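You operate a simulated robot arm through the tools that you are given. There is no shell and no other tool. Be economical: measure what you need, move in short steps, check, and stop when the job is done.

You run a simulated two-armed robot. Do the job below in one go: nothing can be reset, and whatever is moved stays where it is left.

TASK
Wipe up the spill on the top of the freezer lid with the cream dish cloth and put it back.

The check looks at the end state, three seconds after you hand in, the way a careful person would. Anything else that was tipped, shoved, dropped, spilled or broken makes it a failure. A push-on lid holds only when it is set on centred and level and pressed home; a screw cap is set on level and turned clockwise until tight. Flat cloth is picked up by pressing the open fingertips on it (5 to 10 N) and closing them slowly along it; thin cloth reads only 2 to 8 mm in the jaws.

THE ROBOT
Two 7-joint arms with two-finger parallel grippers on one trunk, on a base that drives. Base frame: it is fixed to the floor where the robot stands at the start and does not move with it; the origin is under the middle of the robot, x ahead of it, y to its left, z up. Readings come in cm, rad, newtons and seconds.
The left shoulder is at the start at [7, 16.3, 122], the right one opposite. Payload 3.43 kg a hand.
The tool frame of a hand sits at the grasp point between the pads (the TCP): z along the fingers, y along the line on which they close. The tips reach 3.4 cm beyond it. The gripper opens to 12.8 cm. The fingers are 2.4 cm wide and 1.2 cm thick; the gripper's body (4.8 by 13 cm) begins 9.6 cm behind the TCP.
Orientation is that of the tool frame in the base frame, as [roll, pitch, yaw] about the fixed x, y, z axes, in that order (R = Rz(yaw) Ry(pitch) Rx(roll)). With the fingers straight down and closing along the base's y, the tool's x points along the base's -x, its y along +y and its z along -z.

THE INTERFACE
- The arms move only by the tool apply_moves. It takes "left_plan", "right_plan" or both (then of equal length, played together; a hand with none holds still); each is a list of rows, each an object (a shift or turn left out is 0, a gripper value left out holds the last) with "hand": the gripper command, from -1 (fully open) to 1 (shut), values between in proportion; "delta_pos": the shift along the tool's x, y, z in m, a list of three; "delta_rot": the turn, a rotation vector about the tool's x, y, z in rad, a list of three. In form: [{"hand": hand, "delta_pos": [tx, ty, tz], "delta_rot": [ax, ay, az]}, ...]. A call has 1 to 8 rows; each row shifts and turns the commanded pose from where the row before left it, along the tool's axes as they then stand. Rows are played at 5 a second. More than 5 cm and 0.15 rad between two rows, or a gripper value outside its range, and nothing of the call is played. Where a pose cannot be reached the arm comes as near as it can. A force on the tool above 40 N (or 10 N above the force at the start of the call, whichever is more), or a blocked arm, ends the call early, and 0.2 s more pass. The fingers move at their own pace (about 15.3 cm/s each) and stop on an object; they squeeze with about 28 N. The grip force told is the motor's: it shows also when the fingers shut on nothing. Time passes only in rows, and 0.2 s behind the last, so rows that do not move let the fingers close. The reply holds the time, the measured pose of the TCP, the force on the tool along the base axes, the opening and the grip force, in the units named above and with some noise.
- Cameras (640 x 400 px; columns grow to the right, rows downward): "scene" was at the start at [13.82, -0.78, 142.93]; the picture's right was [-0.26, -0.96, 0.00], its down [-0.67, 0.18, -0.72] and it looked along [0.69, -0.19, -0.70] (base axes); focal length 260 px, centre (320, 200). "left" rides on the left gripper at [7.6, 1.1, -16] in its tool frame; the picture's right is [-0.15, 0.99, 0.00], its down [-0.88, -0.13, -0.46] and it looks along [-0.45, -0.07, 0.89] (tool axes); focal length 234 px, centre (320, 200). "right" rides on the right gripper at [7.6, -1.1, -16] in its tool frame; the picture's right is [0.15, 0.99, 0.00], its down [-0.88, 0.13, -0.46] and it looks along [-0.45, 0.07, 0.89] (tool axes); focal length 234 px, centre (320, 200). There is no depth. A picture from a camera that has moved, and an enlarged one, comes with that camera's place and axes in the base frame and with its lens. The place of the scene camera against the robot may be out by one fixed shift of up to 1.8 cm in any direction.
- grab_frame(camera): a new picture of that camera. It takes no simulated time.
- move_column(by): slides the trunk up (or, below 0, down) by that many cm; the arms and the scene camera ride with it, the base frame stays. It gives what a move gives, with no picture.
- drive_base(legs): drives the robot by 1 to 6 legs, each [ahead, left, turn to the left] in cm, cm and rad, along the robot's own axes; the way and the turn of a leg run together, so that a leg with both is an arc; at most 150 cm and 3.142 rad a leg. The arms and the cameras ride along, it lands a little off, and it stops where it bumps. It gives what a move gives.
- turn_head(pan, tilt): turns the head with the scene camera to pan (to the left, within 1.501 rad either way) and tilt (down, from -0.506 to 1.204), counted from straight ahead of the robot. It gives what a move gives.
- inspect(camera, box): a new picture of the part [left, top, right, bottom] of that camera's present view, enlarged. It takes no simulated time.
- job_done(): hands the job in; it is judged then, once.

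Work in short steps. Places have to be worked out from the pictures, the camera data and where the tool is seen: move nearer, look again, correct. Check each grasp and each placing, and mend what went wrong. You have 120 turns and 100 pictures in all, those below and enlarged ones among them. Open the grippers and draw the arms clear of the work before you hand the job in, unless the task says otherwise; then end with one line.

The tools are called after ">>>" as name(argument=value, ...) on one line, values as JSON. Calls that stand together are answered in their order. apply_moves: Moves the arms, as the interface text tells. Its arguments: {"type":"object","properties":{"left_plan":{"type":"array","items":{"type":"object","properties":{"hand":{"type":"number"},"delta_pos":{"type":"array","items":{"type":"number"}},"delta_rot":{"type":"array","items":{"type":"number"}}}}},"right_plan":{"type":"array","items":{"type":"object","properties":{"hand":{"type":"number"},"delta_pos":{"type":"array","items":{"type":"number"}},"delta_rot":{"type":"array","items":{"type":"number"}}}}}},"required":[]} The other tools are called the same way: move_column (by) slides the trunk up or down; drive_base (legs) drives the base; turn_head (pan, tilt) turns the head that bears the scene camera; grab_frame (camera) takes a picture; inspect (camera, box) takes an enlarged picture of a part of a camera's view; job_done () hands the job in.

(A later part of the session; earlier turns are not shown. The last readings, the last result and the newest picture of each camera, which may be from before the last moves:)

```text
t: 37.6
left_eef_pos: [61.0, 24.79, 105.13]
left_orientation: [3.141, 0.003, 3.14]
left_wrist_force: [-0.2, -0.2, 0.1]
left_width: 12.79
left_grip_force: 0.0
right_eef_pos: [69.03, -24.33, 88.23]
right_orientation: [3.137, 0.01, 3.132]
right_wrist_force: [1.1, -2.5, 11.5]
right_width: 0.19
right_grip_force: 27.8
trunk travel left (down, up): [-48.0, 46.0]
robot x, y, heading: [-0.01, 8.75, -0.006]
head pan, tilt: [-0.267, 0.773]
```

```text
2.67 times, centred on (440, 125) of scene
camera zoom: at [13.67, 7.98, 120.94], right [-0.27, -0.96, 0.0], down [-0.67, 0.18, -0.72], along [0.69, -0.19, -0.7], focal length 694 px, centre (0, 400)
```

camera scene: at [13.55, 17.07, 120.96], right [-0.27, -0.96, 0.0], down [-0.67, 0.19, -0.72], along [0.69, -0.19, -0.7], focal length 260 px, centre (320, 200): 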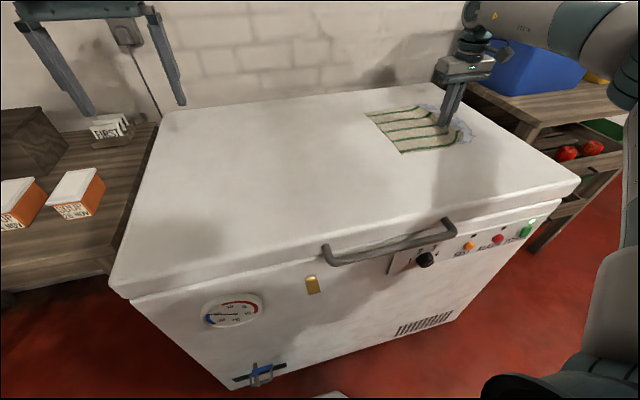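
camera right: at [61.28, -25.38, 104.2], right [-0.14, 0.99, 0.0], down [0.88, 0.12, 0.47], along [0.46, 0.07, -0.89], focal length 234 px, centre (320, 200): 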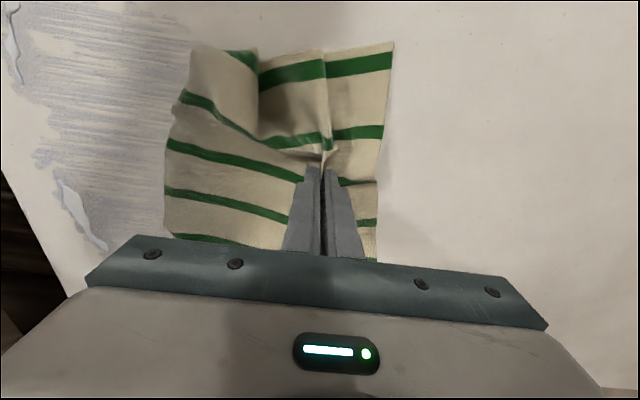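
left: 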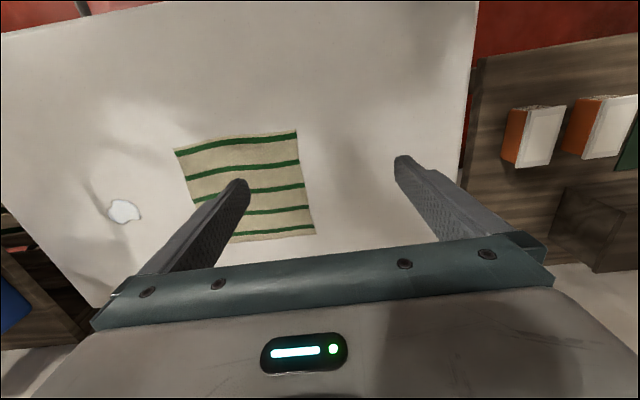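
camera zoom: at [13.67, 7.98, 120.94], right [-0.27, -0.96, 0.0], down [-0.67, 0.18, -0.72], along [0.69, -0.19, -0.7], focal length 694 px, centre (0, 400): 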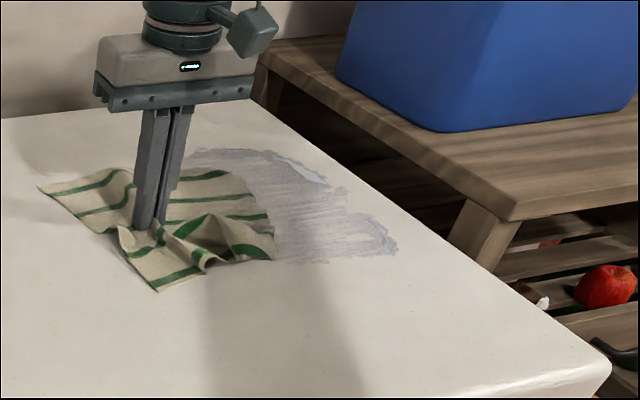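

The inward stroke cleaned the inner part. The remaining film, with a thicker outer rim, lies at y −30…−46. I'll lift the bundle, drive 10 cm right, set it on the outer rim and stroke inward again.

>>> apply_moves(right_plan=[{"delta_pos": [0, 0, -0.04]}, {"delta_pos": [0, 0, -0.04]}, {"delta_pos": [0, 0, -0.03]}])

>>> drive_base(legs=[[0, -10, 0]])

>>> apply_moves(right_plan=[{"delta_pos": [0.01, -0.04, 0]}, {"delta_pos": [0.01, -0.04, 0]}, {"delta_pos": [0.01, -0.04, 0]}, {}])

>>> grab_frame(camera="right")

>>> grab_frame(camera="scene")

```text
t: 38.4
left_eef_pos: [61.16, 24.7, 105.14]
left_orientation: [3.141, 0.0, 3.14]
left_wrist_force: [0.5, 1.1, 0.3]
left_width: 12.79
left_grip_force: 0.0
right_eef_pos: [69.07, -24.31, 99.4]
right_orientation: [3.135, 0.01, 3.135]
right_wrist_force: [0.0, 0.7, 0.6]
right_width: 0.19
right_grip_force: 28.4
trunk travel left (down, up): [-48.0, 46.0]
robot x, y, heading: [-0.54, 9.01, -0.003]
head pan, tilt: [-0.267, 0.773]
```

```text
t: 39.5
left_eef_pos: [61.09, 14.88, 105.13]
left_orientation: [-3.141, 0.0, 3.14]
left_wrist_force: [0.6, 0.0, 0.0]
left_width: 12.79
left_grip_force: 0.0
right_eef_pos: [69.09, -34.16, 99.3]
right_orientation: [3.136, 0.013, 3.134]
right_wrist_force: [-1.3, 0.6, -0.6]
right_width: 0.23
right_grip_force: 28.6
trunk travel left (down, up): [-48.0, 46.0]
robot x, y, heading: [0.18, -1.04, 0.002]
head pan, tilt: [-0.267, 0.773]
```

```text
t: 40.5
left_eef_pos: [61.21, 14.99, 105.04]
left_orientation: [-3.141, 0.0, 3.141]
left_wrist_force: [0.1, 0.8, -0.3]
left_width: 12.8
left_grip_force: 0.1
right_eef_pos: [66.02, -46.1, 99.23]
right_orientation: [3.136, 0.009, 3.134]
right_wrist_force: [1.1, 0.2, -0.9]
right_width: 0.23
right_grip_force: 27.9
trunk travel left (down, up): [-48.0, 46.0]
robot x, y, heading: [0.13, -0.93, -0.003]
head pan, tilt: [-0.267, 0.773]
```

```text
71 pictures are left
camera right: at [58.31, -47.12, 115.11], right [-0.14, 0.99, 0.0], down [0.88, 0.12, 0.46], along [0.46, 0.07, -0.89], focal length 234 px, centre (320, 200)
```

right: 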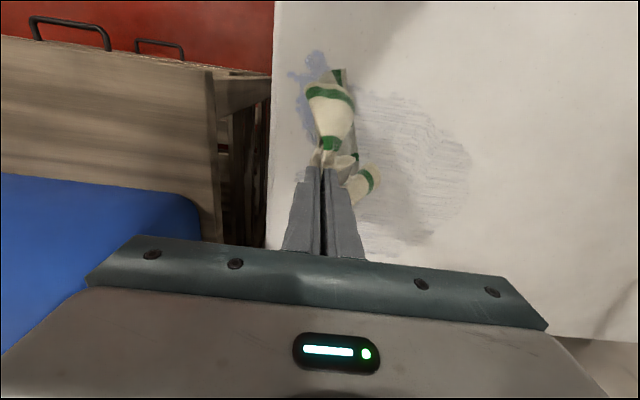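

```text
70 pictures are left
camera scene: at [13.82, -1.86, 120.92], right [-0.27, -0.96, 0.0], down [-0.67, 0.18, -0.72], along [0.69, -0.19, -0.7], focal length 260 px, centre (320, 200)
```

scene: 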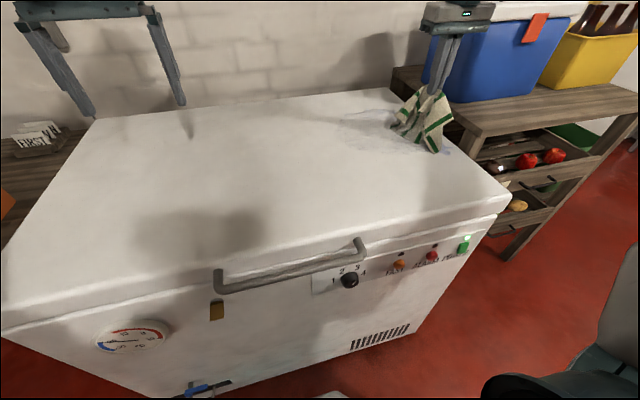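

The film spans x 56–82, y −48…−25: a thin haze inside and wetter on the outer rim. I'll lower the bundle on the rim here.

>>> apply_moves(right_plan=[{"delta_pos": [0.01, -0.005, 0.04]}, {"delta_pos": [0.01, 0, 0.04]}, {"delta_pos": [0, 0, 0.02]}, {"delta_pos": [0, 0, 0.007]}, {"delta_pos": [0, 0, 0.003]}])

>>> grab_frame(camera="right")

```text
t: 41.7
left_eef_pos: [61.03, 14.89, 105.24]
left_orientation: [-3.141, 0.001, 3.14]
left_wrist_force: [0.9, 1.1, -0.2]
left_width: 12.81
left_grip_force: 0.0
right_eef_pos: [64.16, -46.57, 88.53]
right_orientation: [3.137, 0.015, 3.133]
right_wrist_force: [0.6, -2.1, 18.8]
right_width: 0.2
right_grip_force: 28.3
trunk travel left (down, up): [-48.0, 46.0]
robot x, y, heading: [0.12, -1.14, -0.003]
head pan, tilt: [-0.267, 0.773]
```

```text
69 pictures are left
camera right: at [56.28, -47.51, 104.4], right [-0.14, 0.99, 0.0], down [0.87, 0.12, 0.47], along [0.46, 0.07, -0.88], focal length 234 px, centre (320, 200)
```

right: 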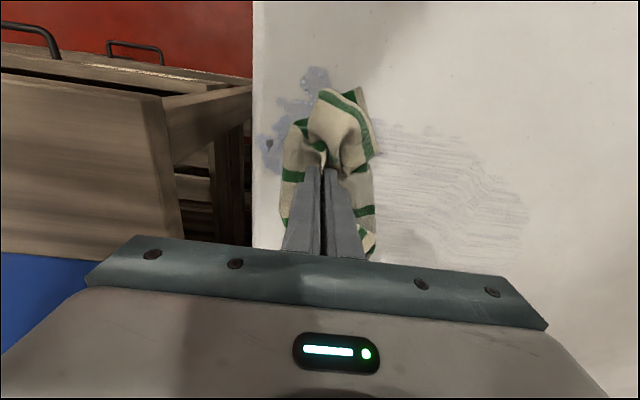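

The outermost wet bits are at about (62, −51) and (56, −48), close to the lid edge. I'll lift slightly, set the bundle down on them, then stroke inward.

>>> apply_moves(right_plan=[{"delta_pos": [0, 0, -0.03]}, {"delta_pos": [0.02, -0.02, -0.01]}, {"delta_pos": [0.015, -0.015, 0]}, {"delta_pos": [0, 0, 0.03]}, {"delta_pos": [0, 0, 0.01]}, {}])

>>> grab_frame(camera="right")

```text
t: 43.1
left_eef_pos: [61.05, 14.92, 105.31]
left_orientation: [-3.139, 0.002, 3.141]
left_wrist_force: [0.3, 0.0, 0.5]
left_width: 12.8
left_grip_force: 0.0
right_eef_pos: [60.77, -49.98, 88.48]
right_orientation: [3.138, 0.013, 3.132]
right_wrist_force: [2.6, -2.6, 17.2]
right_width: 0.22
right_grip_force: 28.1
trunk travel left (down, up): [-48.0, 46.0]
robot x, y, heading: [0.06, -0.98, -0.001]
head pan, tilt: [-0.267, 0.773]
```

```text
68 pictures are left
camera right: at [52.86, -50.99, 104.32], right [-0.14, 0.99, 0.0], down [0.87, 0.12, 0.47], along [0.46, 0.07, -0.88], focal length 234 px, centre (320, 200)
```

right: 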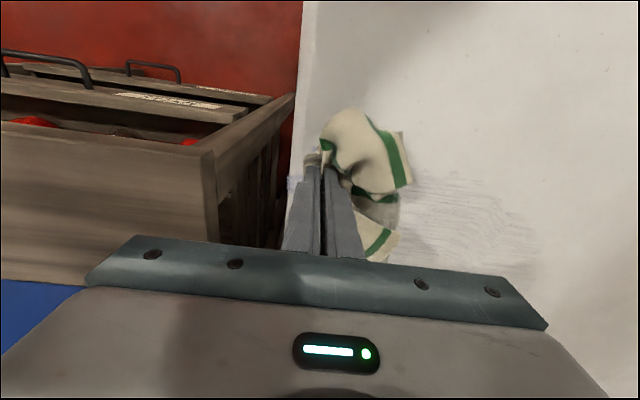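

Those spots are absorbed. Now wiping forward along the outer rim (+x), then looking.

>>> apply_moves(right_plan=[{"delta_pos": [-0.02, 0, 0]}, {"delta_pos": [-0.02, 0, 0]}, {"delta_pos": [-0.02, 0, 0]}, {"delta_pos": [-0.02, 0.004, 0]}, {"delta_pos": [-0.02, 0.01, 0]}, {"delta_pos": [-0.02, 0.02, 0]}])

>>> grab_frame(camera="right")

>>> inspect(camera="scene", box=[300, 50, 540, 200])

```text
t: 44.5
left_eef_pos: [60.99, 14.97, 105.11]
left_orientation: [-3.14, 0.002, 3.14]
left_wrist_force: [0.2, 0.8, -0.9]
left_width: 12.8
left_grip_force: 0.1
right_eef_pos: [72.41, -46.54, 88.51]
right_orientation: [3.137, 0.01, 3.132]
right_wrist_force: [-1.5, -1.7, 13.0]
right_width: 0.25
right_grip_force: 28.1
trunk travel left (down, up): [-48.0, 46.0]
robot x, y, heading: [0.39, -1.2, -0.002]
head pan, tilt: [-0.267, 0.773]
```

```text
67 pictures are left
camera right: at [64.73, -47.62, 104.36], right [-0.14, 0.99, 0.0], down [0.88, 0.12, 0.47], along [0.46, 0.07, -0.89], focal length 234 px, centre (320, 200)
```

right: 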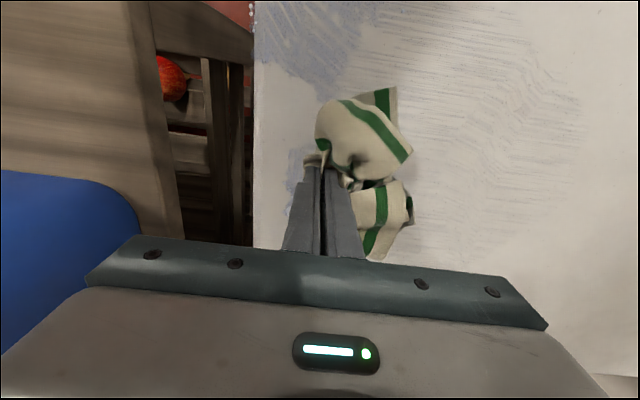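

```text
2.67 times, centred on (420, 125) of scene
camera zoom: at [13.66, -1.76, 120.94], right [-0.27, -0.96, 0.0], down [-0.67, 0.18, -0.72], along [0.69, -0.19, -0.7], focal length 694 px, centre (53, 400)
```

zoom: 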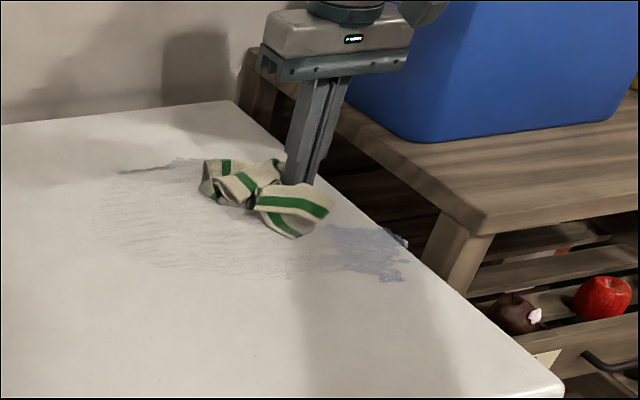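

There's wet film right at the lid edge near x≈58–65. I'll zoom in to see whether any went over.

>>> inspect(camera="right", box=[200, 0, 440, 150])

>>> inspect(camera="scene", box=[380, 100, 500, 175])

```text
2.67 times, centred on (320, 75) of right
camera zoom: at [64.73, -47.62, 104.36], right [-0.14, 0.99, 0.0], down [0.88, 0.12, 0.47], along [0.46, 0.07, -0.89], focal length 624 px, centre (320, 533)
```

zoom: 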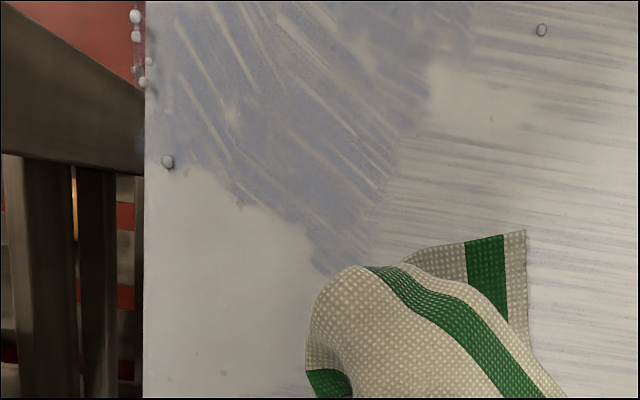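

```text
5.33 times, centred on (440, 138) of scene
camera zoom: at [13.66, -1.76, 120.94], right [-0.27, -0.96, 0.0], down [-0.67, 0.18, -0.72], along [0.69, -0.19, -0.7], focal length 1389 px, centre (-320, 533)
```

zoom: 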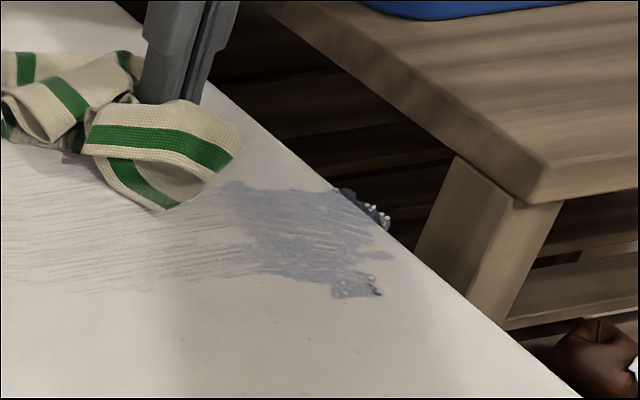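

A few droplets hang at the lid's edge near (62, −52.3), with film at x 60–67. I'll lift the bundle, bring it down just outside the edge so the cloth drapes over it, and wipe inward.

>>> apply_moves(right_plan=[{"delta_pos": [0, 0, -0.04]}, {"delta_pos": [0.02, -0.02, -0.03]}, {"delta_pos": [0.04, -0.02, -0.01]}, {"delta_pos": [0.03, -0.03, 0]}, {"delta_pos": [0, -0.005, 0.0]}, {}])

>>> grab_frame(camera="right")

>>> inspect(camera="scene", box=[340, 60, 540, 185])

```text
t: 45.9
left_eef_pos: [61.14, 14.8, 105.08]
left_orientation: [3.141, 0.0, 3.141]
left_wrist_force: [-0.6, -0.1, 0.5]
left_width: 12.8
left_grip_force: 0.1
right_eef_pos: [63.68, -54.4, 96.16]
right_orientation: [3.136, 0.011, 3.135]
right_wrist_force: [-0.2, -0.2, -1.3]
right_width: 0.22
right_grip_force: 28.0
trunk travel left (down, up): [-48.0, 46.0]
robot x, y, heading: [-0.14, -0.96, -0.002]
head pan, tilt: [-0.267, 0.773]
```

```text
63 pictures are left
camera right: at [55.75, -55.34, 111.99], right [-0.14, 0.99, 0.0], down [0.88, 0.12, 0.47], along [0.46, 0.07, -0.89], focal length 234 px, centre (320, 200)
```

right: 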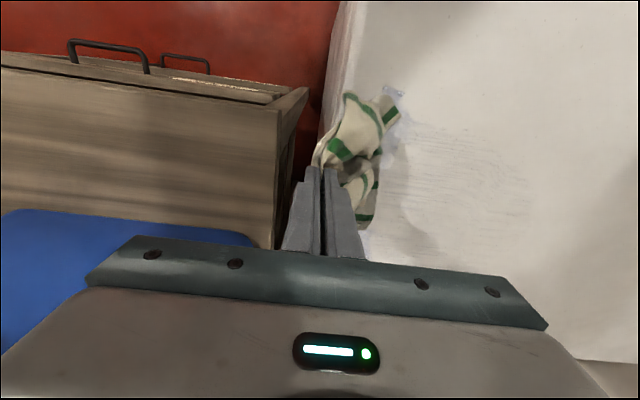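

```text
3.20 times, centred on (440, 122) of scene
camera zoom: at [13.73, -1.93, 120.93], right [-0.27, -0.96, 0.0], down [-0.67, 0.19, -0.72], along [0.69, -0.19, -0.7], focal length 833 px, centre (-64, 448)
```

zoom: 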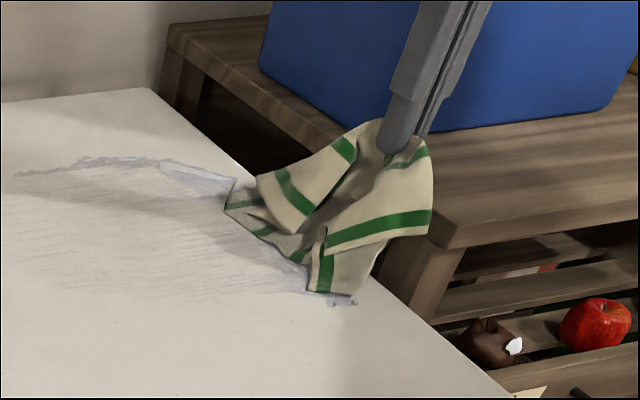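

The cloth drapes over the edge. Lowering just outside it, then wiping inward over the edge and film.

>>> apply_moves(right_plan=[{"delta_pos": [0, -0.006, 0.03]}, {"delta_pos": [0, 0, 0.03]}, {"delta_pos": [0, 0, 0.011]}, {"delta_pos": [0, 0.02, 0.0]}, {"delta_pos": [0, 0.015, 0.005]}])

>>> grab_frame(camera="right")

```text
t: 47.1
left_eef_pos: [61.1, 14.76, 105.1]
left_orientation: [-3.14, 0.003, 3.141]
left_wrist_force: [0.1, -0.3, 1.1]
left_width: 12.82
left_grip_force: 0.1
right_eef_pos: [63.63, -51.37, 88.77]
right_orientation: [3.136, 0.012, 3.135]
right_wrist_force: [1.0, -2.7, 8.2]
right_width: 0.23
right_grip_force: 27.8
trunk travel left (down, up): [-48.0, 46.0]
robot x, y, heading: [-0.33, -0.75, -0.003]
head pan, tilt: [-0.267, 0.773]
```

```text
61 pictures are left
camera right: at [55.81, -52.33, 104.53], right [-0.14, 0.99, 0.0], down [0.88, 0.12, 0.47], along [0.46, 0.07, -0.88], focal length 234 px, centre (320, 200)
```

right: 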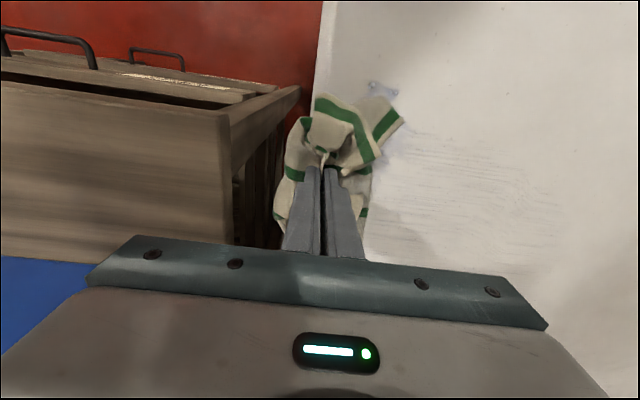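

Force is good (8 N). Sweep near-inward over the little spot at (56, −47), then inward.

>>> apply_moves(right_plan=[{"delta_pos": [0.02, 0.013, 0.0]}, {"delta_pos": [0.02, 0.013, 0.0]}, {"delta_pos": [0.02, 0.013, 0.0]}, {"delta_pos": [0, 0.02, 0.0]}, {"delta_pos": [-0.01, 0.025, 0.0]}, {"delta_pos": [-0.01, 0.025, 0.0]}, {"delta_pos": [-0.01, 0.025, 0.0]}])

>>> grab_frame(camera="right")

>>> inspect(camera="scene", box=[300, 60, 500, 185])

```text
t: 48.7
left_eef_pos: [61.26, 14.97, 105.03]
left_orientation: [-3.141, 0.001, 3.141]
left_wrist_force: [-0.5, 0.1, -0.6]
left_width: 12.8
left_grip_force: 0.0
right_eef_pos: [60.88, -37.73, 88.67]
right_orientation: [3.136, 0.01, 3.134]
right_wrist_force: [-0.7, -1.5, 5.5]
right_width: 0.23
right_grip_force: 27.9
trunk travel left (down, up): [-48.0, 46.0]
robot x, y, heading: [-0.31, -1.04, -0.004]
head pan, tilt: [-0.267, 0.773]
```

```text
60 pictures are left
camera right: at [53.02, -38.78, 104.56], right [-0.14, 0.99, 0.0], down [0.88, 0.12, 0.46], along [0.46, 0.07, -0.89], focal length 234 px, centre (320, 200)
```

right: 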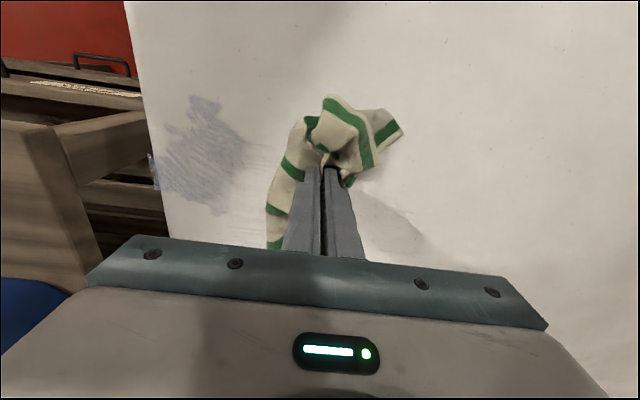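

```text
3.20 times, centred on (400, 122) of scene
camera zoom: at [13.78, -1.82, 120.92], right [-0.27, -0.96, 0.0], down [-0.67, 0.18, -0.72], along [0.69, -0.19, -0.7], focal length 833 px, centre (64, 448)
```

zoom: 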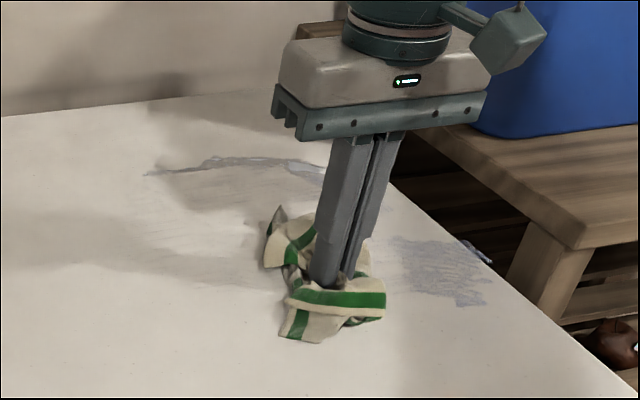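

The inner near area is clean now. What remains is an outer patch (x 58–66, y −51…−46), a droplet at the edge (≈61, −52.5), and a far band at x 75–83. Repeating the outside-in wipe at x≈61.

>>> apply_moves(right_plan=[{"delta_pos": [0, 0, -0.04]}, {"delta_pos": [0, -0.03, -0.035]}, {"delta_pos": [-0.005, -0.045, 0]}, {"delta_pos": [0, -0.045, 0]}, {"delta_pos": [0, -0.045, 0]}, {"delta_pos": [0, -0.012, 0.04]}, {"delta_pos": [0, 0, 0.037]}, {}])

>>> grab_frame(camera="right")

```text
t: 50.5
left_eef_pos: [61.1, 14.88, 105.2]
left_orientation: [3.141, 0.0, 3.14]
left_wrist_force: [0.7, 0.4, -0.2]
left_width: 12.83
left_grip_force: 0.0
right_eef_pos: [61.13, -55.59, 88.51]
right_orientation: [3.135, 0.009, 3.135]
right_wrist_force: [-0.5, 0.8, -1.1]
right_width: 0.23
right_grip_force: 27.4
trunk travel left (down, up): [-48.0, 46.0]
robot x, y, heading: [0.08, -1.14, -0.002]
head pan, tilt: [-0.267, 0.773]
```

```text
58 pictures are left
camera right: at [53.3, -56.7, 104.32], right [-0.14, 0.99, 0.0], down [0.88, 0.12, 0.47], along [0.46, 0.07, -0.89], focal length 234 px, centre (320, 200)
```

right: 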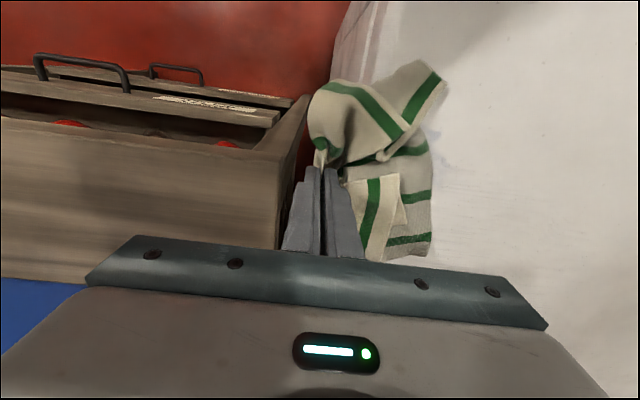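

The cloth covers the patch and the edge. Wiping inward, then pressing to about 10 N.

>>> apply_moves(right_plan=[{"delta_pos": [0, 0.02, -0.002]}, {"delta_pos": [0, 0.02, 0.0]}, {"delta_pos": [0, 0.01, 0.003]}, {"delta_pos": [0, 0.02, 0]}, {"delta_pos": [-0.01, 0.02, 0]}, {"delta_pos": [-0.01, 0.02, 0.0]}, {"delta_pos": [0.0, 0.03, 0.0]}, {"delta_pos": [0.0, 0.03, 0.0]}])

>>> grab_frame(camera="right")

>>> inspect(camera="scene", box=[320, 60, 520, 185])

```text
t: 52.3
left_eef_pos: [61.16, 15.09, 105.12]
left_orientation: [-3.139, 0.0, 3.14]
left_wrist_force: [0.1, 0.3, -0.4]
left_width: 12.79
left_grip_force: 0.1
right_eef_pos: [63.2, -38.48, 88.42]
right_orientation: [3.136, 0.009, 3.133]
right_wrist_force: [0.1, -1.1, 8.1]
right_width: 0.23
right_grip_force: 28.7
trunk travel left (down, up): [-48.0, 46.0]
robot x, y, heading: [0.22, -1.35, -0.006]
head pan, tilt: [-0.267, 0.773]
```

```text
57 pictures are left
camera right: at [55.45, -39.5, 104.35], right [-0.14, 0.99, 0.0], down [0.88, 0.12, 0.47], along [0.46, 0.07, -0.88], focal length 234 px, centre (320, 200)
```

right: 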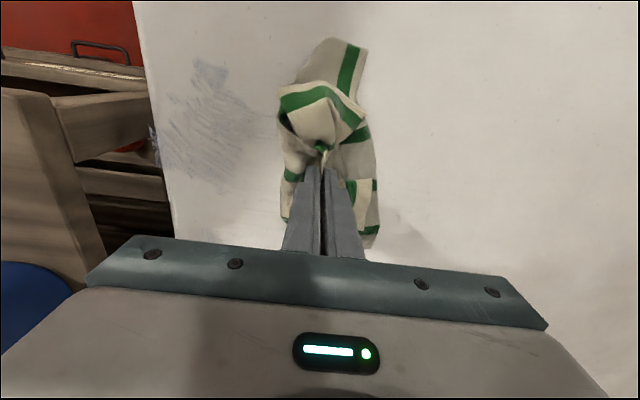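

```text
3.20 times, centred on (420, 122) of scene
camera zoom: at [13.73, -1.83, 120.93], right [-0.27, -0.96, 0.0], down [-0.67, 0.18, -0.72], along [0.69, -0.19, -0.7], focal length 833 px, centre (0, 448)
```

zoom: 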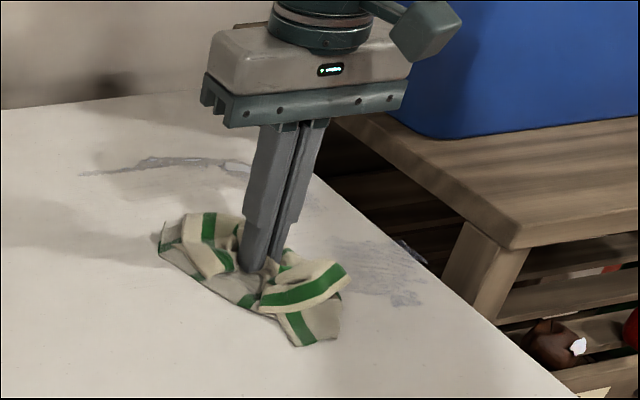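

It's fading with each pass. I'll zoom in on the edge droplets.

>>> inspect(camera="right", box=[110, 50, 270, 150])

>>> inspect(camera="right", box=[110, 110, 206, 170])

```text
4.00 times, centred on (190, 100) of right
camera zoom: at [55.45, -39.5, 104.35], right [-0.14, 0.99, 0.0], down [0.88, 0.12, 0.47], along [0.46, 0.07, -0.88], focal length 937 px, centre (840, 600)
```

zoom: 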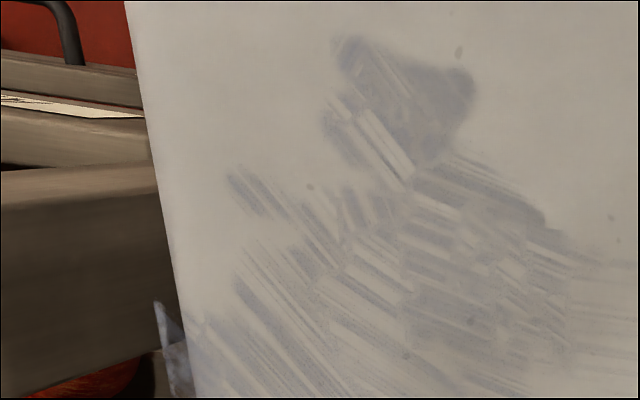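

```text
6.67 times, centred on (158, 140) of right
camera zoom: at [55.45, -39.5, 104.35], right [-0.14, 0.99, 0.0], down [0.88, 0.12, 0.47], along [0.46, 0.07, -0.88], focal length 1561 px, centre (1400, 600)
```

zoom: 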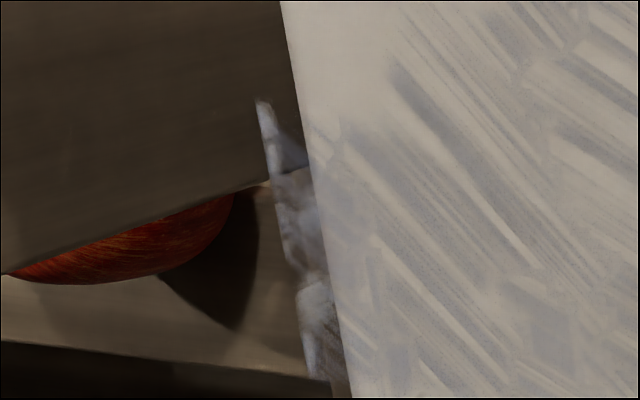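

The film on top is fading, and the liquid layer overhangs the edge slightly. The far band at x≈80–83 needs more forward reach, so I'll look down at the gap between base and freezer to see if I can drive closer.

>>> turn_head(pan=0, tilt=1.2)

>>> grab_frame(camera="scene")

```text
t: 53.2
left_eef_pos: [61.1, 14.94, 105.12]
left_orientation: [3.141, 0.001, 3.14]
left_wrist_force: [-0.5, 1.2, 0.3]
left_width: 12.81
left_grip_force: 0.0
right_eef_pos: [63.22, -38.48, 88.51]
right_orientation: [3.136, 0.01, 3.134]
right_wrist_force: [0.4, 1.1, 7.8]
right_width: 0.22
right_grip_force: 28.2
trunk travel left (down, up): [-48.0, 46.0]
robot x, y, heading: [0.04, -0.82, -0.001]
head pan, tilt: [0.0, 1.201]
```

```text
53 pictures are left
camera scene: at [11.4, 0.3, 117.95], right [0.0, -1.0, 0.0], down [-0.93, 0.0, -0.36], along [0.36, 0.0, -0.93], focal length 260 px, centre (320, 200)
```

scene: 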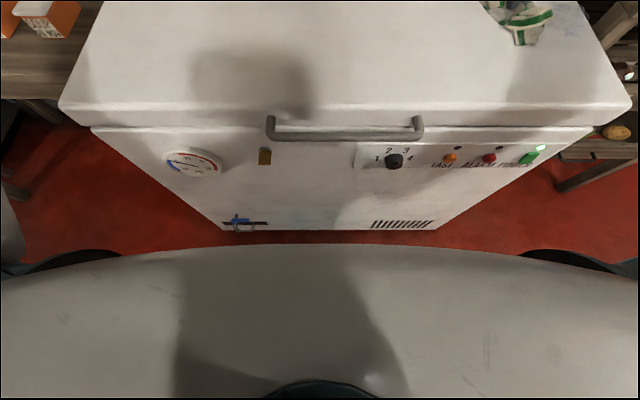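

The base's front is at x≈30 and the freezer's at ≈40, so 6 cm forward is safe. I'll lift the bundle and drive forward 6 cm, then turn the head back.

>>> apply_moves(right_plan=[{"delta_pos": [0, 0, -0.04]}, {"delta_pos": [0, 0, -0.03]}])

>>> drive_base(legs=[[6, 0, 0]])

>>> turn_head(pan=-0.45, tilt=0.7)

>>> apply_moves(right_plan=[{"delta_pos": [-0.03, -0.015, 0]}, {"delta_pos": [-0.03, -0.015, 0]}, {"delta_pos": [-0.03, -0.015, 0]}, {"delta_pos": [-0.03, -0.01, 0]}, {}])

>>> grab_frame(camera="right")

>>> grab_frame(camera="scene")

```text
t: 53.8
left_eef_pos: [61.12, 14.87, 105.18]
left_orientation: [3.14, 0.001, 3.14]
left_wrist_force: [-1.0, 0.3, -0.1]
left_width: 12.78
left_grip_force: 0.1
right_eef_pos: [63.02, -38.45, 95.3]
right_orientation: [3.137, 0.009, 3.135]
right_wrist_force: [-0.1, 0.7, 0.0]
right_width: 0.25
right_grip_force: 27.8
trunk travel left (down, up): [-48.0, 46.0]
robot x, y, heading: [0.11, -1.08, 0.002]
head pan, tilt: [0.0, 1.201]
```

```text
t: 54.8
left_eef_pos: [67.03, 14.88, 104.96]
left_orientation: [3.141, 0.0, 3.139]
left_wrist_force: [0.9, 0.1, -0.8]
left_width: 12.81
left_grip_force: 0.0
right_eef_pos: [69.15, -38.43, 95.23]
right_orientation: [3.136, 0.008, 3.134]
right_wrist_force: [-0.9, -0.8, -0.8]
right_width: 0.2
right_grip_force: 27.8
trunk travel left (down, up): [-48.0, 46.0]
robot x, y, heading: [6.02, -1.14, -0.004]
head pan, tilt: [0.0, 1.201]
```

```text
t: 55.7
left_eef_pos: [66.97, 14.89, 105.19]
left_orientation: [3.141, -0.001, 3.141]
left_wrist_force: [-0.9, 1.2, 0.1]
left_width: 12.81
left_grip_force: 0.0
right_eef_pos: [69.08, -38.35, 95.35]
right_orientation: [3.136, 0.009, 3.135]
right_wrist_force: [0.4, -1.4, 0.2]
right_width: 0.25
right_grip_force: 28.2
trunk travel left (down, up): [-48.0, 46.0]
robot x, y, heading: [6.06, -1.22, -0.004]
head pan, tilt: [-0.45, 0.7]
```

```text
t: 56.9
left_eef_pos: [66.97, 14.85, 105.14]
left_orientation: [-3.141, 0.001, 3.14]
left_wrist_force: [0.2, 0.4, 0.3]
left_width: 12.8
left_grip_force: 0.1
right_eef_pos: [80.78, -43.97, 95.52]
right_orientation: [3.138, 0.011, 3.132]
right_wrist_force: [-0.3, 0.4, -0.6]
right_width: 0.23
right_grip_force: 28.3
trunk travel left (down, up): [-48.0, 46.0]
robot x, y, heading: [5.66, -1.23, -0.001]
head pan, tilt: [-0.45, 0.7]
```

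```text
52 pictures are left
camera right: at [73.01, -44.98, 111.35], right [-0.14, 0.99, 0.0], down [0.88, 0.12, 0.47], along [0.46, 0.07, -0.89], focal length 234 px, centre (320, 200)
```

right: 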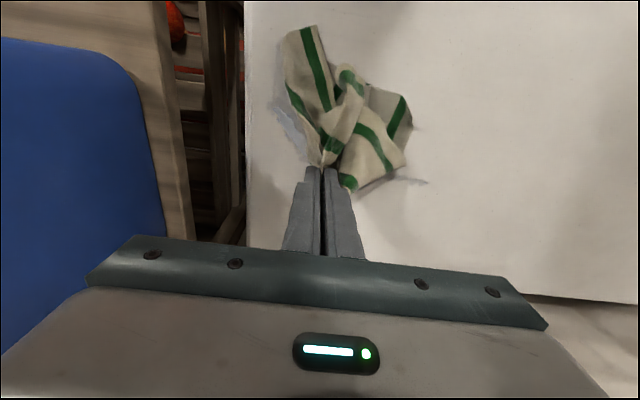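

```text
51 pictures are left
camera scene: at [19.27, -3.44, 121.56], right [-0.44, -0.9, 0.0], down [-0.58, 0.28, -0.77], along [0.69, -0.33, -0.64], focal length 260 px, centre (320, 200)
```

scene: 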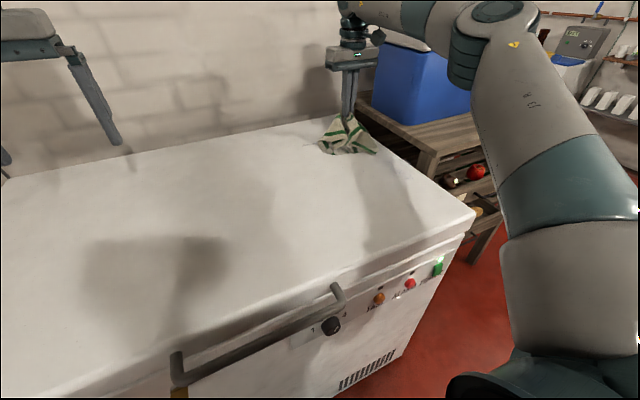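

The far band runs from about (76, −48) to (82, −30). I'll set the bundle on its outer end and stroke inward along it.

>>> apply_moves(right_plan=[{"delta_pos": [0.02, -0.025, 0]}, {"delta_pos": [0.015, -0.025, 0.0]}, {"delta_pos": [0, 0, 0.04]}, {"delta_pos": [0, 0, 0.022]}, {"delta_pos": [0, 0, 0.008]}, {}])

>>> grab_frame(camera="right")

```text
t: 58.3
left_eef_pos: [67.01, 14.99, 105.21]
left_orientation: [-3.14, 0.002, 3.139]
left_wrist_force: [0.6, -0.1, 0.4]
left_width: 12.8
left_grip_force: 0.0
right_eef_pos: [77.31, -48.92, 88.66]
right_orientation: [3.136, 0.015, 3.133]
right_wrist_force: [2.9, -3.7, 17.5]
right_width: 0.25
right_grip_force: 27.8
trunk travel left (down, up): [-48.0, 46.0]
robot x, y, heading: [6.0, -1.1, -0.003]
head pan, tilt: [-0.45, 0.7]
```

```text
50 pictures are left
camera right: at [69.56, -50.02, 104.43], right [-0.14, 0.99, 0.0], down [0.87, 0.12, 0.47], along [0.46, 0.07, -0.88], focal length 234 px, centre (320, 200)
```

right: 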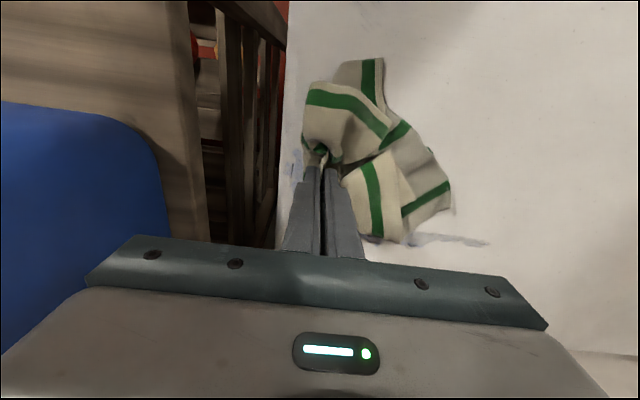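

Good contact. Stroking inward along the band.

>>> apply_moves(right_plan=[{"delta_pos": [-0.012, 0.018, -0.0005]}, {"delta_pos": [-0.012, 0.02, 0]}, {"delta_pos": [-0.008, 0.022, 0]}, {"delta_pos": [-0.006, 0.024, 0]}, {"delta_pos": [-0.006, 0.024, 0]}, {"delta_pos": [-0.004, 0.024, 0]}, {"delta_pos": [0, 0.024, 0]}, {"delta_pos": [0, 0.024, 0]}])

>>> grab_frame(camera="right")

>>> inspect(camera="scene", box=[260, 70, 500, 220])

```text
t: 60.1
left_eef_pos: [66.99, 14.97, 105.17]
left_orientation: [3.14, 0.0, 3.141]
left_wrist_force: [0.0, -0.6, -0.2]
left_width: 12.8
left_grip_force: 0.2
right_eef_pos: [78.69, -32.14, 88.65]
right_orientation: [3.137, 0.01, 3.135]
right_wrist_force: [1.0, -3.0, 8.2]
right_width: 0.26
right_grip_force: 28.0
right hand out of reach, approached as far as the arm can: row 5, 6, 7, 8
trunk travel left (down, up): [-48.0, 46.0]
robot x, y, heading: [5.75, -1.04, -0.007]
head pan, tilt: [-0.45, 0.7]
```

```text
49 pictures are left
camera right: at [70.9, -33.23, 104.5], right [-0.14, 0.99, 0.0], down [0.88, 0.12, 0.47], along [0.46, 0.07, -0.88], focal length 234 px, centre (320, 200)
```

right: 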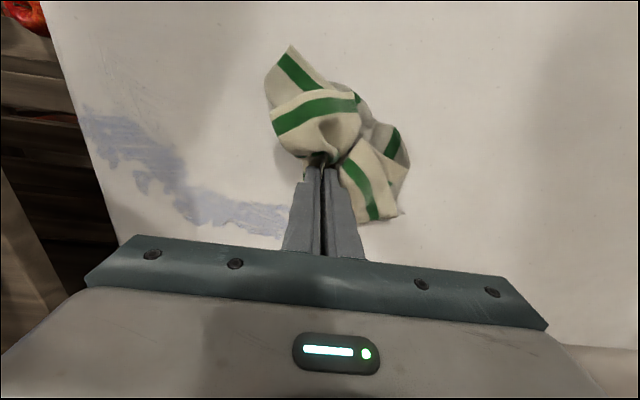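

```text
2.67 times, centred on (380, 145) of scene
camera zoom: at [19.33, -3.42, 121.54], right [-0.44, -0.9, 0.0], down [-0.58, 0.28, -0.77], along [0.69, -0.33, -0.64], focal length 694 px, centre (160, 347)
```

zoom: 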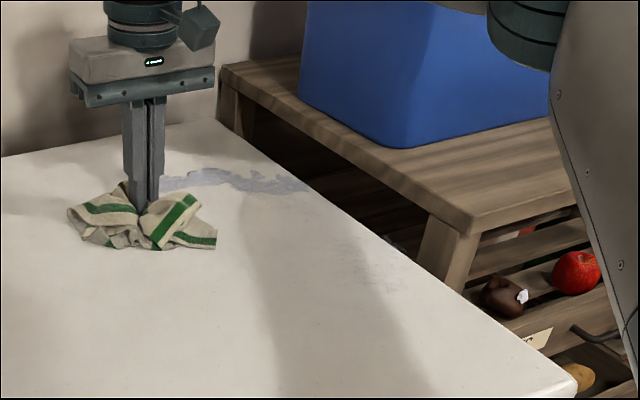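

Much is gone. The remaining band runs (77, −50) → (82, −45) → (83.5, −37), with a faint patch near x 58–66. I'll lift, shift the base right 6 cm and place the bundle at the band's outer end.

>>> apply_moves(right_plan=[{"delta_pos": [0, 0, -0.04]}, {"delta_pos": [0, 0, -0.04]}])

>>> drive_base(legs=[[0, -6, 0]])

>>> apply_moves(right_plan=[{"delta_pos": [0, -0.04, 0]}, {"delta_pos": [0, -0.04, 0]}, {"delta_pos": [0, -0.04, 0]}, {"delta_pos": [0, -0.02, 0]}, {}])

>>> grab_frame(camera="right")

```text
t: 60.7
left_eef_pos: [67.09, 14.97, 105.18]
left_orientation: [3.141, 0.0, 3.141]
left_wrist_force: [0.1, -0.3, 0.4]
left_width: 12.81
left_grip_force: 0.1
right_eef_pos: [78.21, -32.36, 96.49]
right_orientation: [3.137, 0.009, 3.135]
right_wrist_force: [1.2, 1.2, -0.2]
right_width: 0.25
right_grip_force: 27.8
right hand out of reach, approached as far as the arm can: row 2
trunk travel left (down, up): [-48.0, 46.0]
robot x, y, heading: [5.99, -1.3, 0.002]
head pan, tilt: [-0.45, 0.7]
```

```text
t: 61.6
left_eef_pos: [66.86, 8.99, 105.1]
left_orientation: [3.139, 0.0, 3.141]
left_wrist_force: [-0.5, 0.1, 0.4]
left_width: 12.8
left_grip_force: 0.0
right_eef_pos: [78.31, -38.36, 96.36]
right_orientation: [3.134, 0.01, 3.136]
right_wrist_force: [0.2, -0.1, -0.2]
right_width: 0.23
right_grip_force: 28.1
trunk travel left (down, up): [-48.0, 46.0]
robot x, y, heading: [6.01, -7.08, -0.001]
head pan, tilt: [-0.45, 0.7]
```

```text
t: 62.9
left_eef_pos: [67.05, 9.17, 105.13]
left_orientation: [3.141, 0.0, -3.142]
left_wrist_force: [-0.2, -0.4, 0.2]
left_width: 12.79
left_grip_force: 0.1
right_eef_pos: [78.3, -52.23, 96.49]
right_orientation: [3.135, 0.011, 3.136]
right_wrist_force: [-0.5, -0.3, 0.0]
right_width: 0.23
right_grip_force: 27.3
trunk travel left (down, up): [-48.0, 46.0]
robot x, y, heading: [5.58, -7.03, 0.007]
head pan, tilt: [-0.45, 0.7]
```

```text
47 pictures are left
camera right: at [70.49, -53.3, 112.29], right [-0.14, 0.99, 0.0], down [0.88, 0.12, 0.47], along [0.46, 0.07, -0.88], focal length 234 px, centre (320, 200)
```

right: 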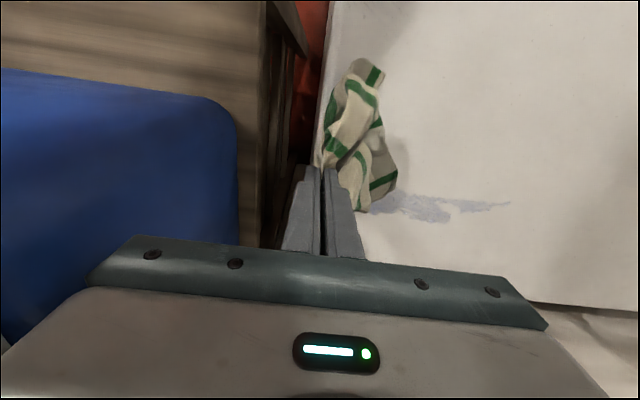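

Lowering at the outer end, then stroking along the band toward (84, −36).

>>> apply_moves(right_plan=[{"delta_pos": [0, 0.014, 0.04]}, {"delta_pos": [0, 0, 0.03]}, {"delta_pos": [0, 0, 0.009]}, {"delta_pos": [-0.02, 0.01, 0]}, {"delta_pos": [-0.02, 0.02, 0]}, {"delta_pos": [-0.015, 0.02, 0]}, {"delta_pos": [0, 0.02, 0]}, {"delta_pos": [0, 0.02, 0]}])

>>> grab_frame(camera="right")

```text
t: 64.7
left_eef_pos: [67.04, 9.13, 105.0]
left_orientation: [3.14, -0.001, 3.142]
left_wrist_force: [-0.3, 1.0, -0.4]
left_width: 12.82
left_grip_force: 0.1
right_eef_pos: [80.52, -42.31, 88.82]
right_orientation: [3.134, 0.013, 3.136]
right_wrist_force: [-1.6, -1.0, 1.6]
right_width: 0.22
right_grip_force: 27.9
right hand out of reach, approached as far as the arm can: row 5, 6, 7, 8
trunk travel left (down, up): [-48.0, 46.0]
robot x, y, heading: [6.02, -6.88, 0.007]
head pan, tilt: [-0.45, 0.7]
```

```text
46 pictures are left
camera right: at [72.7, -43.38, 104.59], right [-0.14, 0.99, 0.0], down [0.87, 0.12, 0.47], along [0.46, 0.07, -0.88], focal length 234 px, centre (320, 200)
```

right: 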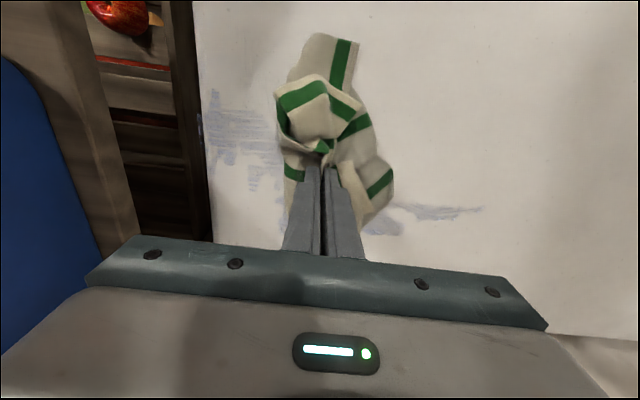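

Reach ends at x≈80.5. Lowering the trunk helped before, so I'll raise the hand 8 cm, drop the trunk 8 cm more, and creep forward 1.5 cm.

>>> apply_moves(right_plan=[{"delta_pos": [0.01, 0, -0.04]}, {"delta_pos": [0.01, 0, -0.04]}, {"delta_pos": [0.0, 0, -0.04]}], left_plan=[{"delta_pos": [0, 0, -0.04]}, {"delta_pos": [0, 0, -0.04]}, {"delta_pos": [0, 0, -0.04]}])

>>> move_column(by=-10)

>>> drive_base(legs=[[1.5, 0, 0]])

>>> apply_moves(right_plan=[{"delta_pos": [-0.02, 0, 0]}, {"delta_pos": [-0.02, 0, 0]}, {"delta_pos": [-0.02, 0, 0]}, {}])

```text
t: 65.5
left_eef_pos: [66.86, 8.92, 117.16]
left_orientation: [3.141, 0.003, 3.141]
left_wrist_force: [-0.3, -0.1, 1.0]
left_width: 12.8
left_grip_force: 0.0
right_eef_pos: [78.16, -42.62, 100.61]
right_orientation: [3.137, 0.013, 3.136]
right_wrist_force: [-0.2, -0.9, -1.1]
right_width: 0.25
right_grip_force: 27.5
trunk travel left (down, up): [-48.0, 46.0]
robot x, y, heading: [5.84, -6.89, 0.003]
head pan, tilt: [-0.45, 0.7]
```

```text
t: 66.8
left_eef_pos: [67.0, 8.99, 107.13]
left_orientation: [3.141, 0.0, 3.141]
left_wrist_force: [0.3, 0.7, -0.2]
left_width: 12.79
left_grip_force: 0.1
right_eef_pos: [78.32, -42.48, 90.56]
right_orientation: [3.135, 0.012, 3.136]
right_wrist_force: [-0.2, -0.1, -0.2]
right_width: 0.23
right_grip_force: 28.3
trunk travel left (down, up): [-38.0, 56.0]
robot x, y, heading: [5.53, -6.66, 0.003]
head pan, tilt: [-0.45, 0.7]
```

```text
t: 67.5
left_eef_pos: [68.5, 8.86, 107.1]
left_orientation: [-3.141, 0.001, -3.141]
left_wrist_force: [0.9, 0.2, -0.6]
left_width: 12.78
left_grip_force: 0.0
right_eef_pos: [79.82, -42.61, 90.54]
right_orientation: [3.134, 0.01, 3.135]
right_wrist_force: [1.0, -0.7, -0.6]
right_width: 0.24
right_grip_force: 27.8
trunk travel left (down, up): [-38.0, 56.0]
robot x, y, heading: [7.05, -7.09, 0.004]
head pan, tilt: [-0.45, 0.7]
```

```text
t: 68.5
left_eef_pos: [68.42, 9.08, 107.05]
left_orientation: [3.141, -0.001, -3.141]
left_wrist_force: [0.3, 0.6, 0.4]
left_width: 12.79
left_grip_force: 0.0
right_eef_pos: [81.08, -43.65, 89.33]
right_orientation: [3.133, 0.013, 3.136]
right_wrist_force: [-0.5, 0.1, 1.1]
right_width: 0.21
right_grip_force: 28.3
right hand out of reach, approached as far as the arm can: row 1, 2, 3
trunk travel left (down, up): [-38.0, 56.0]
robot x, y, heading: [7.26, -6.75, 0.001]
head pan, tilt: [-0.45, 0.7]
```

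Radius is still capped at 82.5. Tilting the fingers forward by 0.3 rad should gain several centimetres.

>>> apply_moves(right_plan=[{"delta_pos": [0, 0, -0.02], "delta_rot": [0, -0.15, 0]}, {"delta_rot": [0, -0.15, 0]}, {"delta_pos": [-0.02, 0, 0]}, {"delta_pos": [-0.01, 0, 0.0]}, {}])

>>> grab_frame(camera="right")

```text
t: 69.8
left_eef_pos: [68.53, 8.98, 107.14]
left_orientation: [3.141, -0.001, 3.141]
left_wrist_force: [1.3, 0.2, -0.6]
left_width: 12.8
left_grip_force: 0.1
right_eef_pos: [84.07, -43.79, 92.26]
right_orientation: [3.134, 0.311, 3.133]
right_wrist_force: [-0.6, -0.5, -0.1]
right_width: 0.24
right_grip_force: 27.4
trunk travel left (down, up): [-38.0, 56.0]
robot x, y, heading: [7.09, -6.81, 0.001]
head pan, tilt: [-0.45, 0.7]
```

```text
45 pictures are left
camera right: at [71.87, -44.89, 105.1], right [-0.13, 0.99, -0.04], down [0.7, 0.12, 0.7], along [0.7, 0.07, -0.71], focal length 234 px, centre (320, 200)
```

right: 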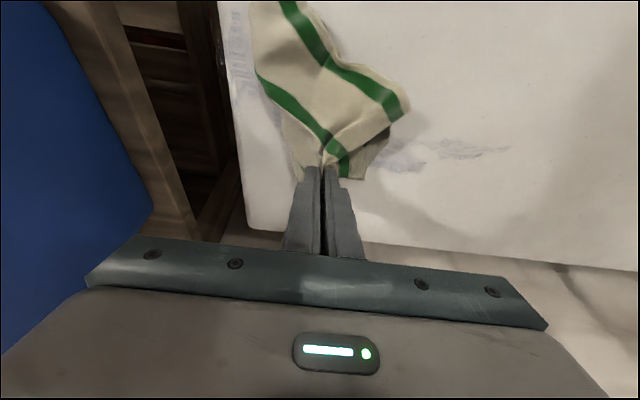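

The tilt works: the tips are now at x≈85. The band now runs from about (85.5, −41) to (82, −28). Lowering straight down to contact.

>>> apply_moves(right_plan=[{"delta_pos": [0.006, 0, 0.018]}, {"delta_pos": [0.005, 0, 0.015]}, {"delta_pos": [0.002, 0, 0.006]}, {}])

```text
t: 70.8
left_eef_pos: [68.26, 9.0, 107.26]
left_orientation: [-3.14, 0.004, 3.14]
left_wrist_force: [0.0, -0.4, -0.2]
left_width: 12.79
left_grip_force: 0.1
right_eef_pos: [83.9, -43.73, 88.78]
right_orientation: [3.136, 0.323, 3.133]
right_wrist_force: [6.0, -5.0, 32.0]
right_width: 0.26
right_grip_force: 28.2
trunk travel left (down, up): [-38.0, 56.0]
robot x, y, heading: [7.35, -7.05, 0.002]
head pan, tilt: [-0.45, 0.7]
```

Easing the pressure and sweeping inward along the band.

>>> apply_moves(right_plan=[{"delta_pos": [-0.0012, 0, -0.004]}, {"delta_pos": [0, 0.02, 0]}, {"delta_pos": [0.0, 0.025, 0]}, {"delta_pos": [0.0038, 0.025, -0.0012]}, {"delta_pos": [0.0076, 0.025, -0.0024]}, {"delta_pos": [0.0076, 0.025, -0.0024]}, {"delta_pos": [0, 0.02, 0]}])

>>> grab_frame(camera="right")

>>> inspect(camera="scene", box=[260, 70, 500, 220])

```text
t: 72.3
left_eef_pos: [68.24, 9.14, 107.15]
left_orientation: [3.14, 0.001, -3.142]
left_wrist_force: [-0.6, -0.3, 0.4]
left_width: 12.81
left_grip_force: 0.1
right_eef_pos: [81.41, -29.99, 88.91]
right_orientation: [3.134, 0.319, 3.132]
right_wrist_force: [3.8, -3.8, 19.0]
right_width: 0.22
right_grip_force: 27.8
right hand out of reach, approached as far as the arm can: row 7
trunk travel left (down, up): [-38.0, 56.0]
robot x, y, heading: [7.48, -6.89, 0.005]
head pan, tilt: [-0.45, 0.7]
```

```text
44 pictures are left
camera right: at [69.26, -31.15, 101.61], right [-0.13, 0.99, -0.04], down [0.69, 0.12, 0.71], along [0.71, 0.07, -0.7], focal length 234 px, centre (320, 200)
```

right: 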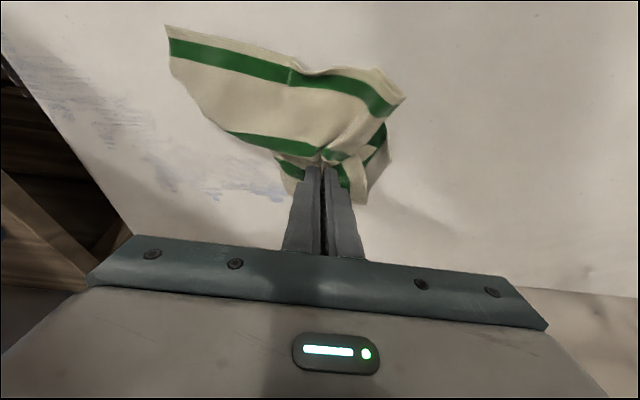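

```text
2.67 times, centred on (380, 145) of scene
camera zoom: at [20.73, -9.3, 111.57], right [-0.43, -0.9, 0.0], down [-0.58, 0.28, -0.77], along [0.69, -0.33, -0.64], focal length 694 px, centre (160, 347)
```

zoom: 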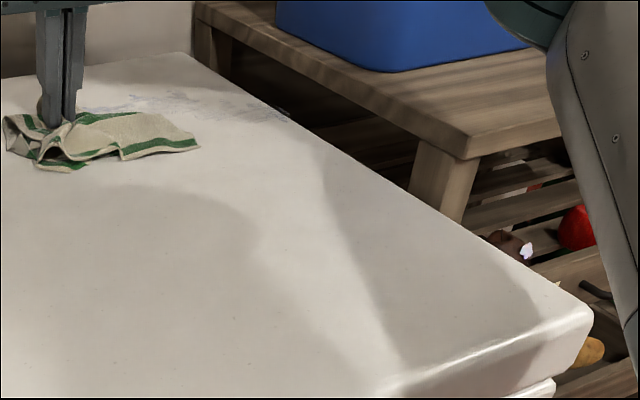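

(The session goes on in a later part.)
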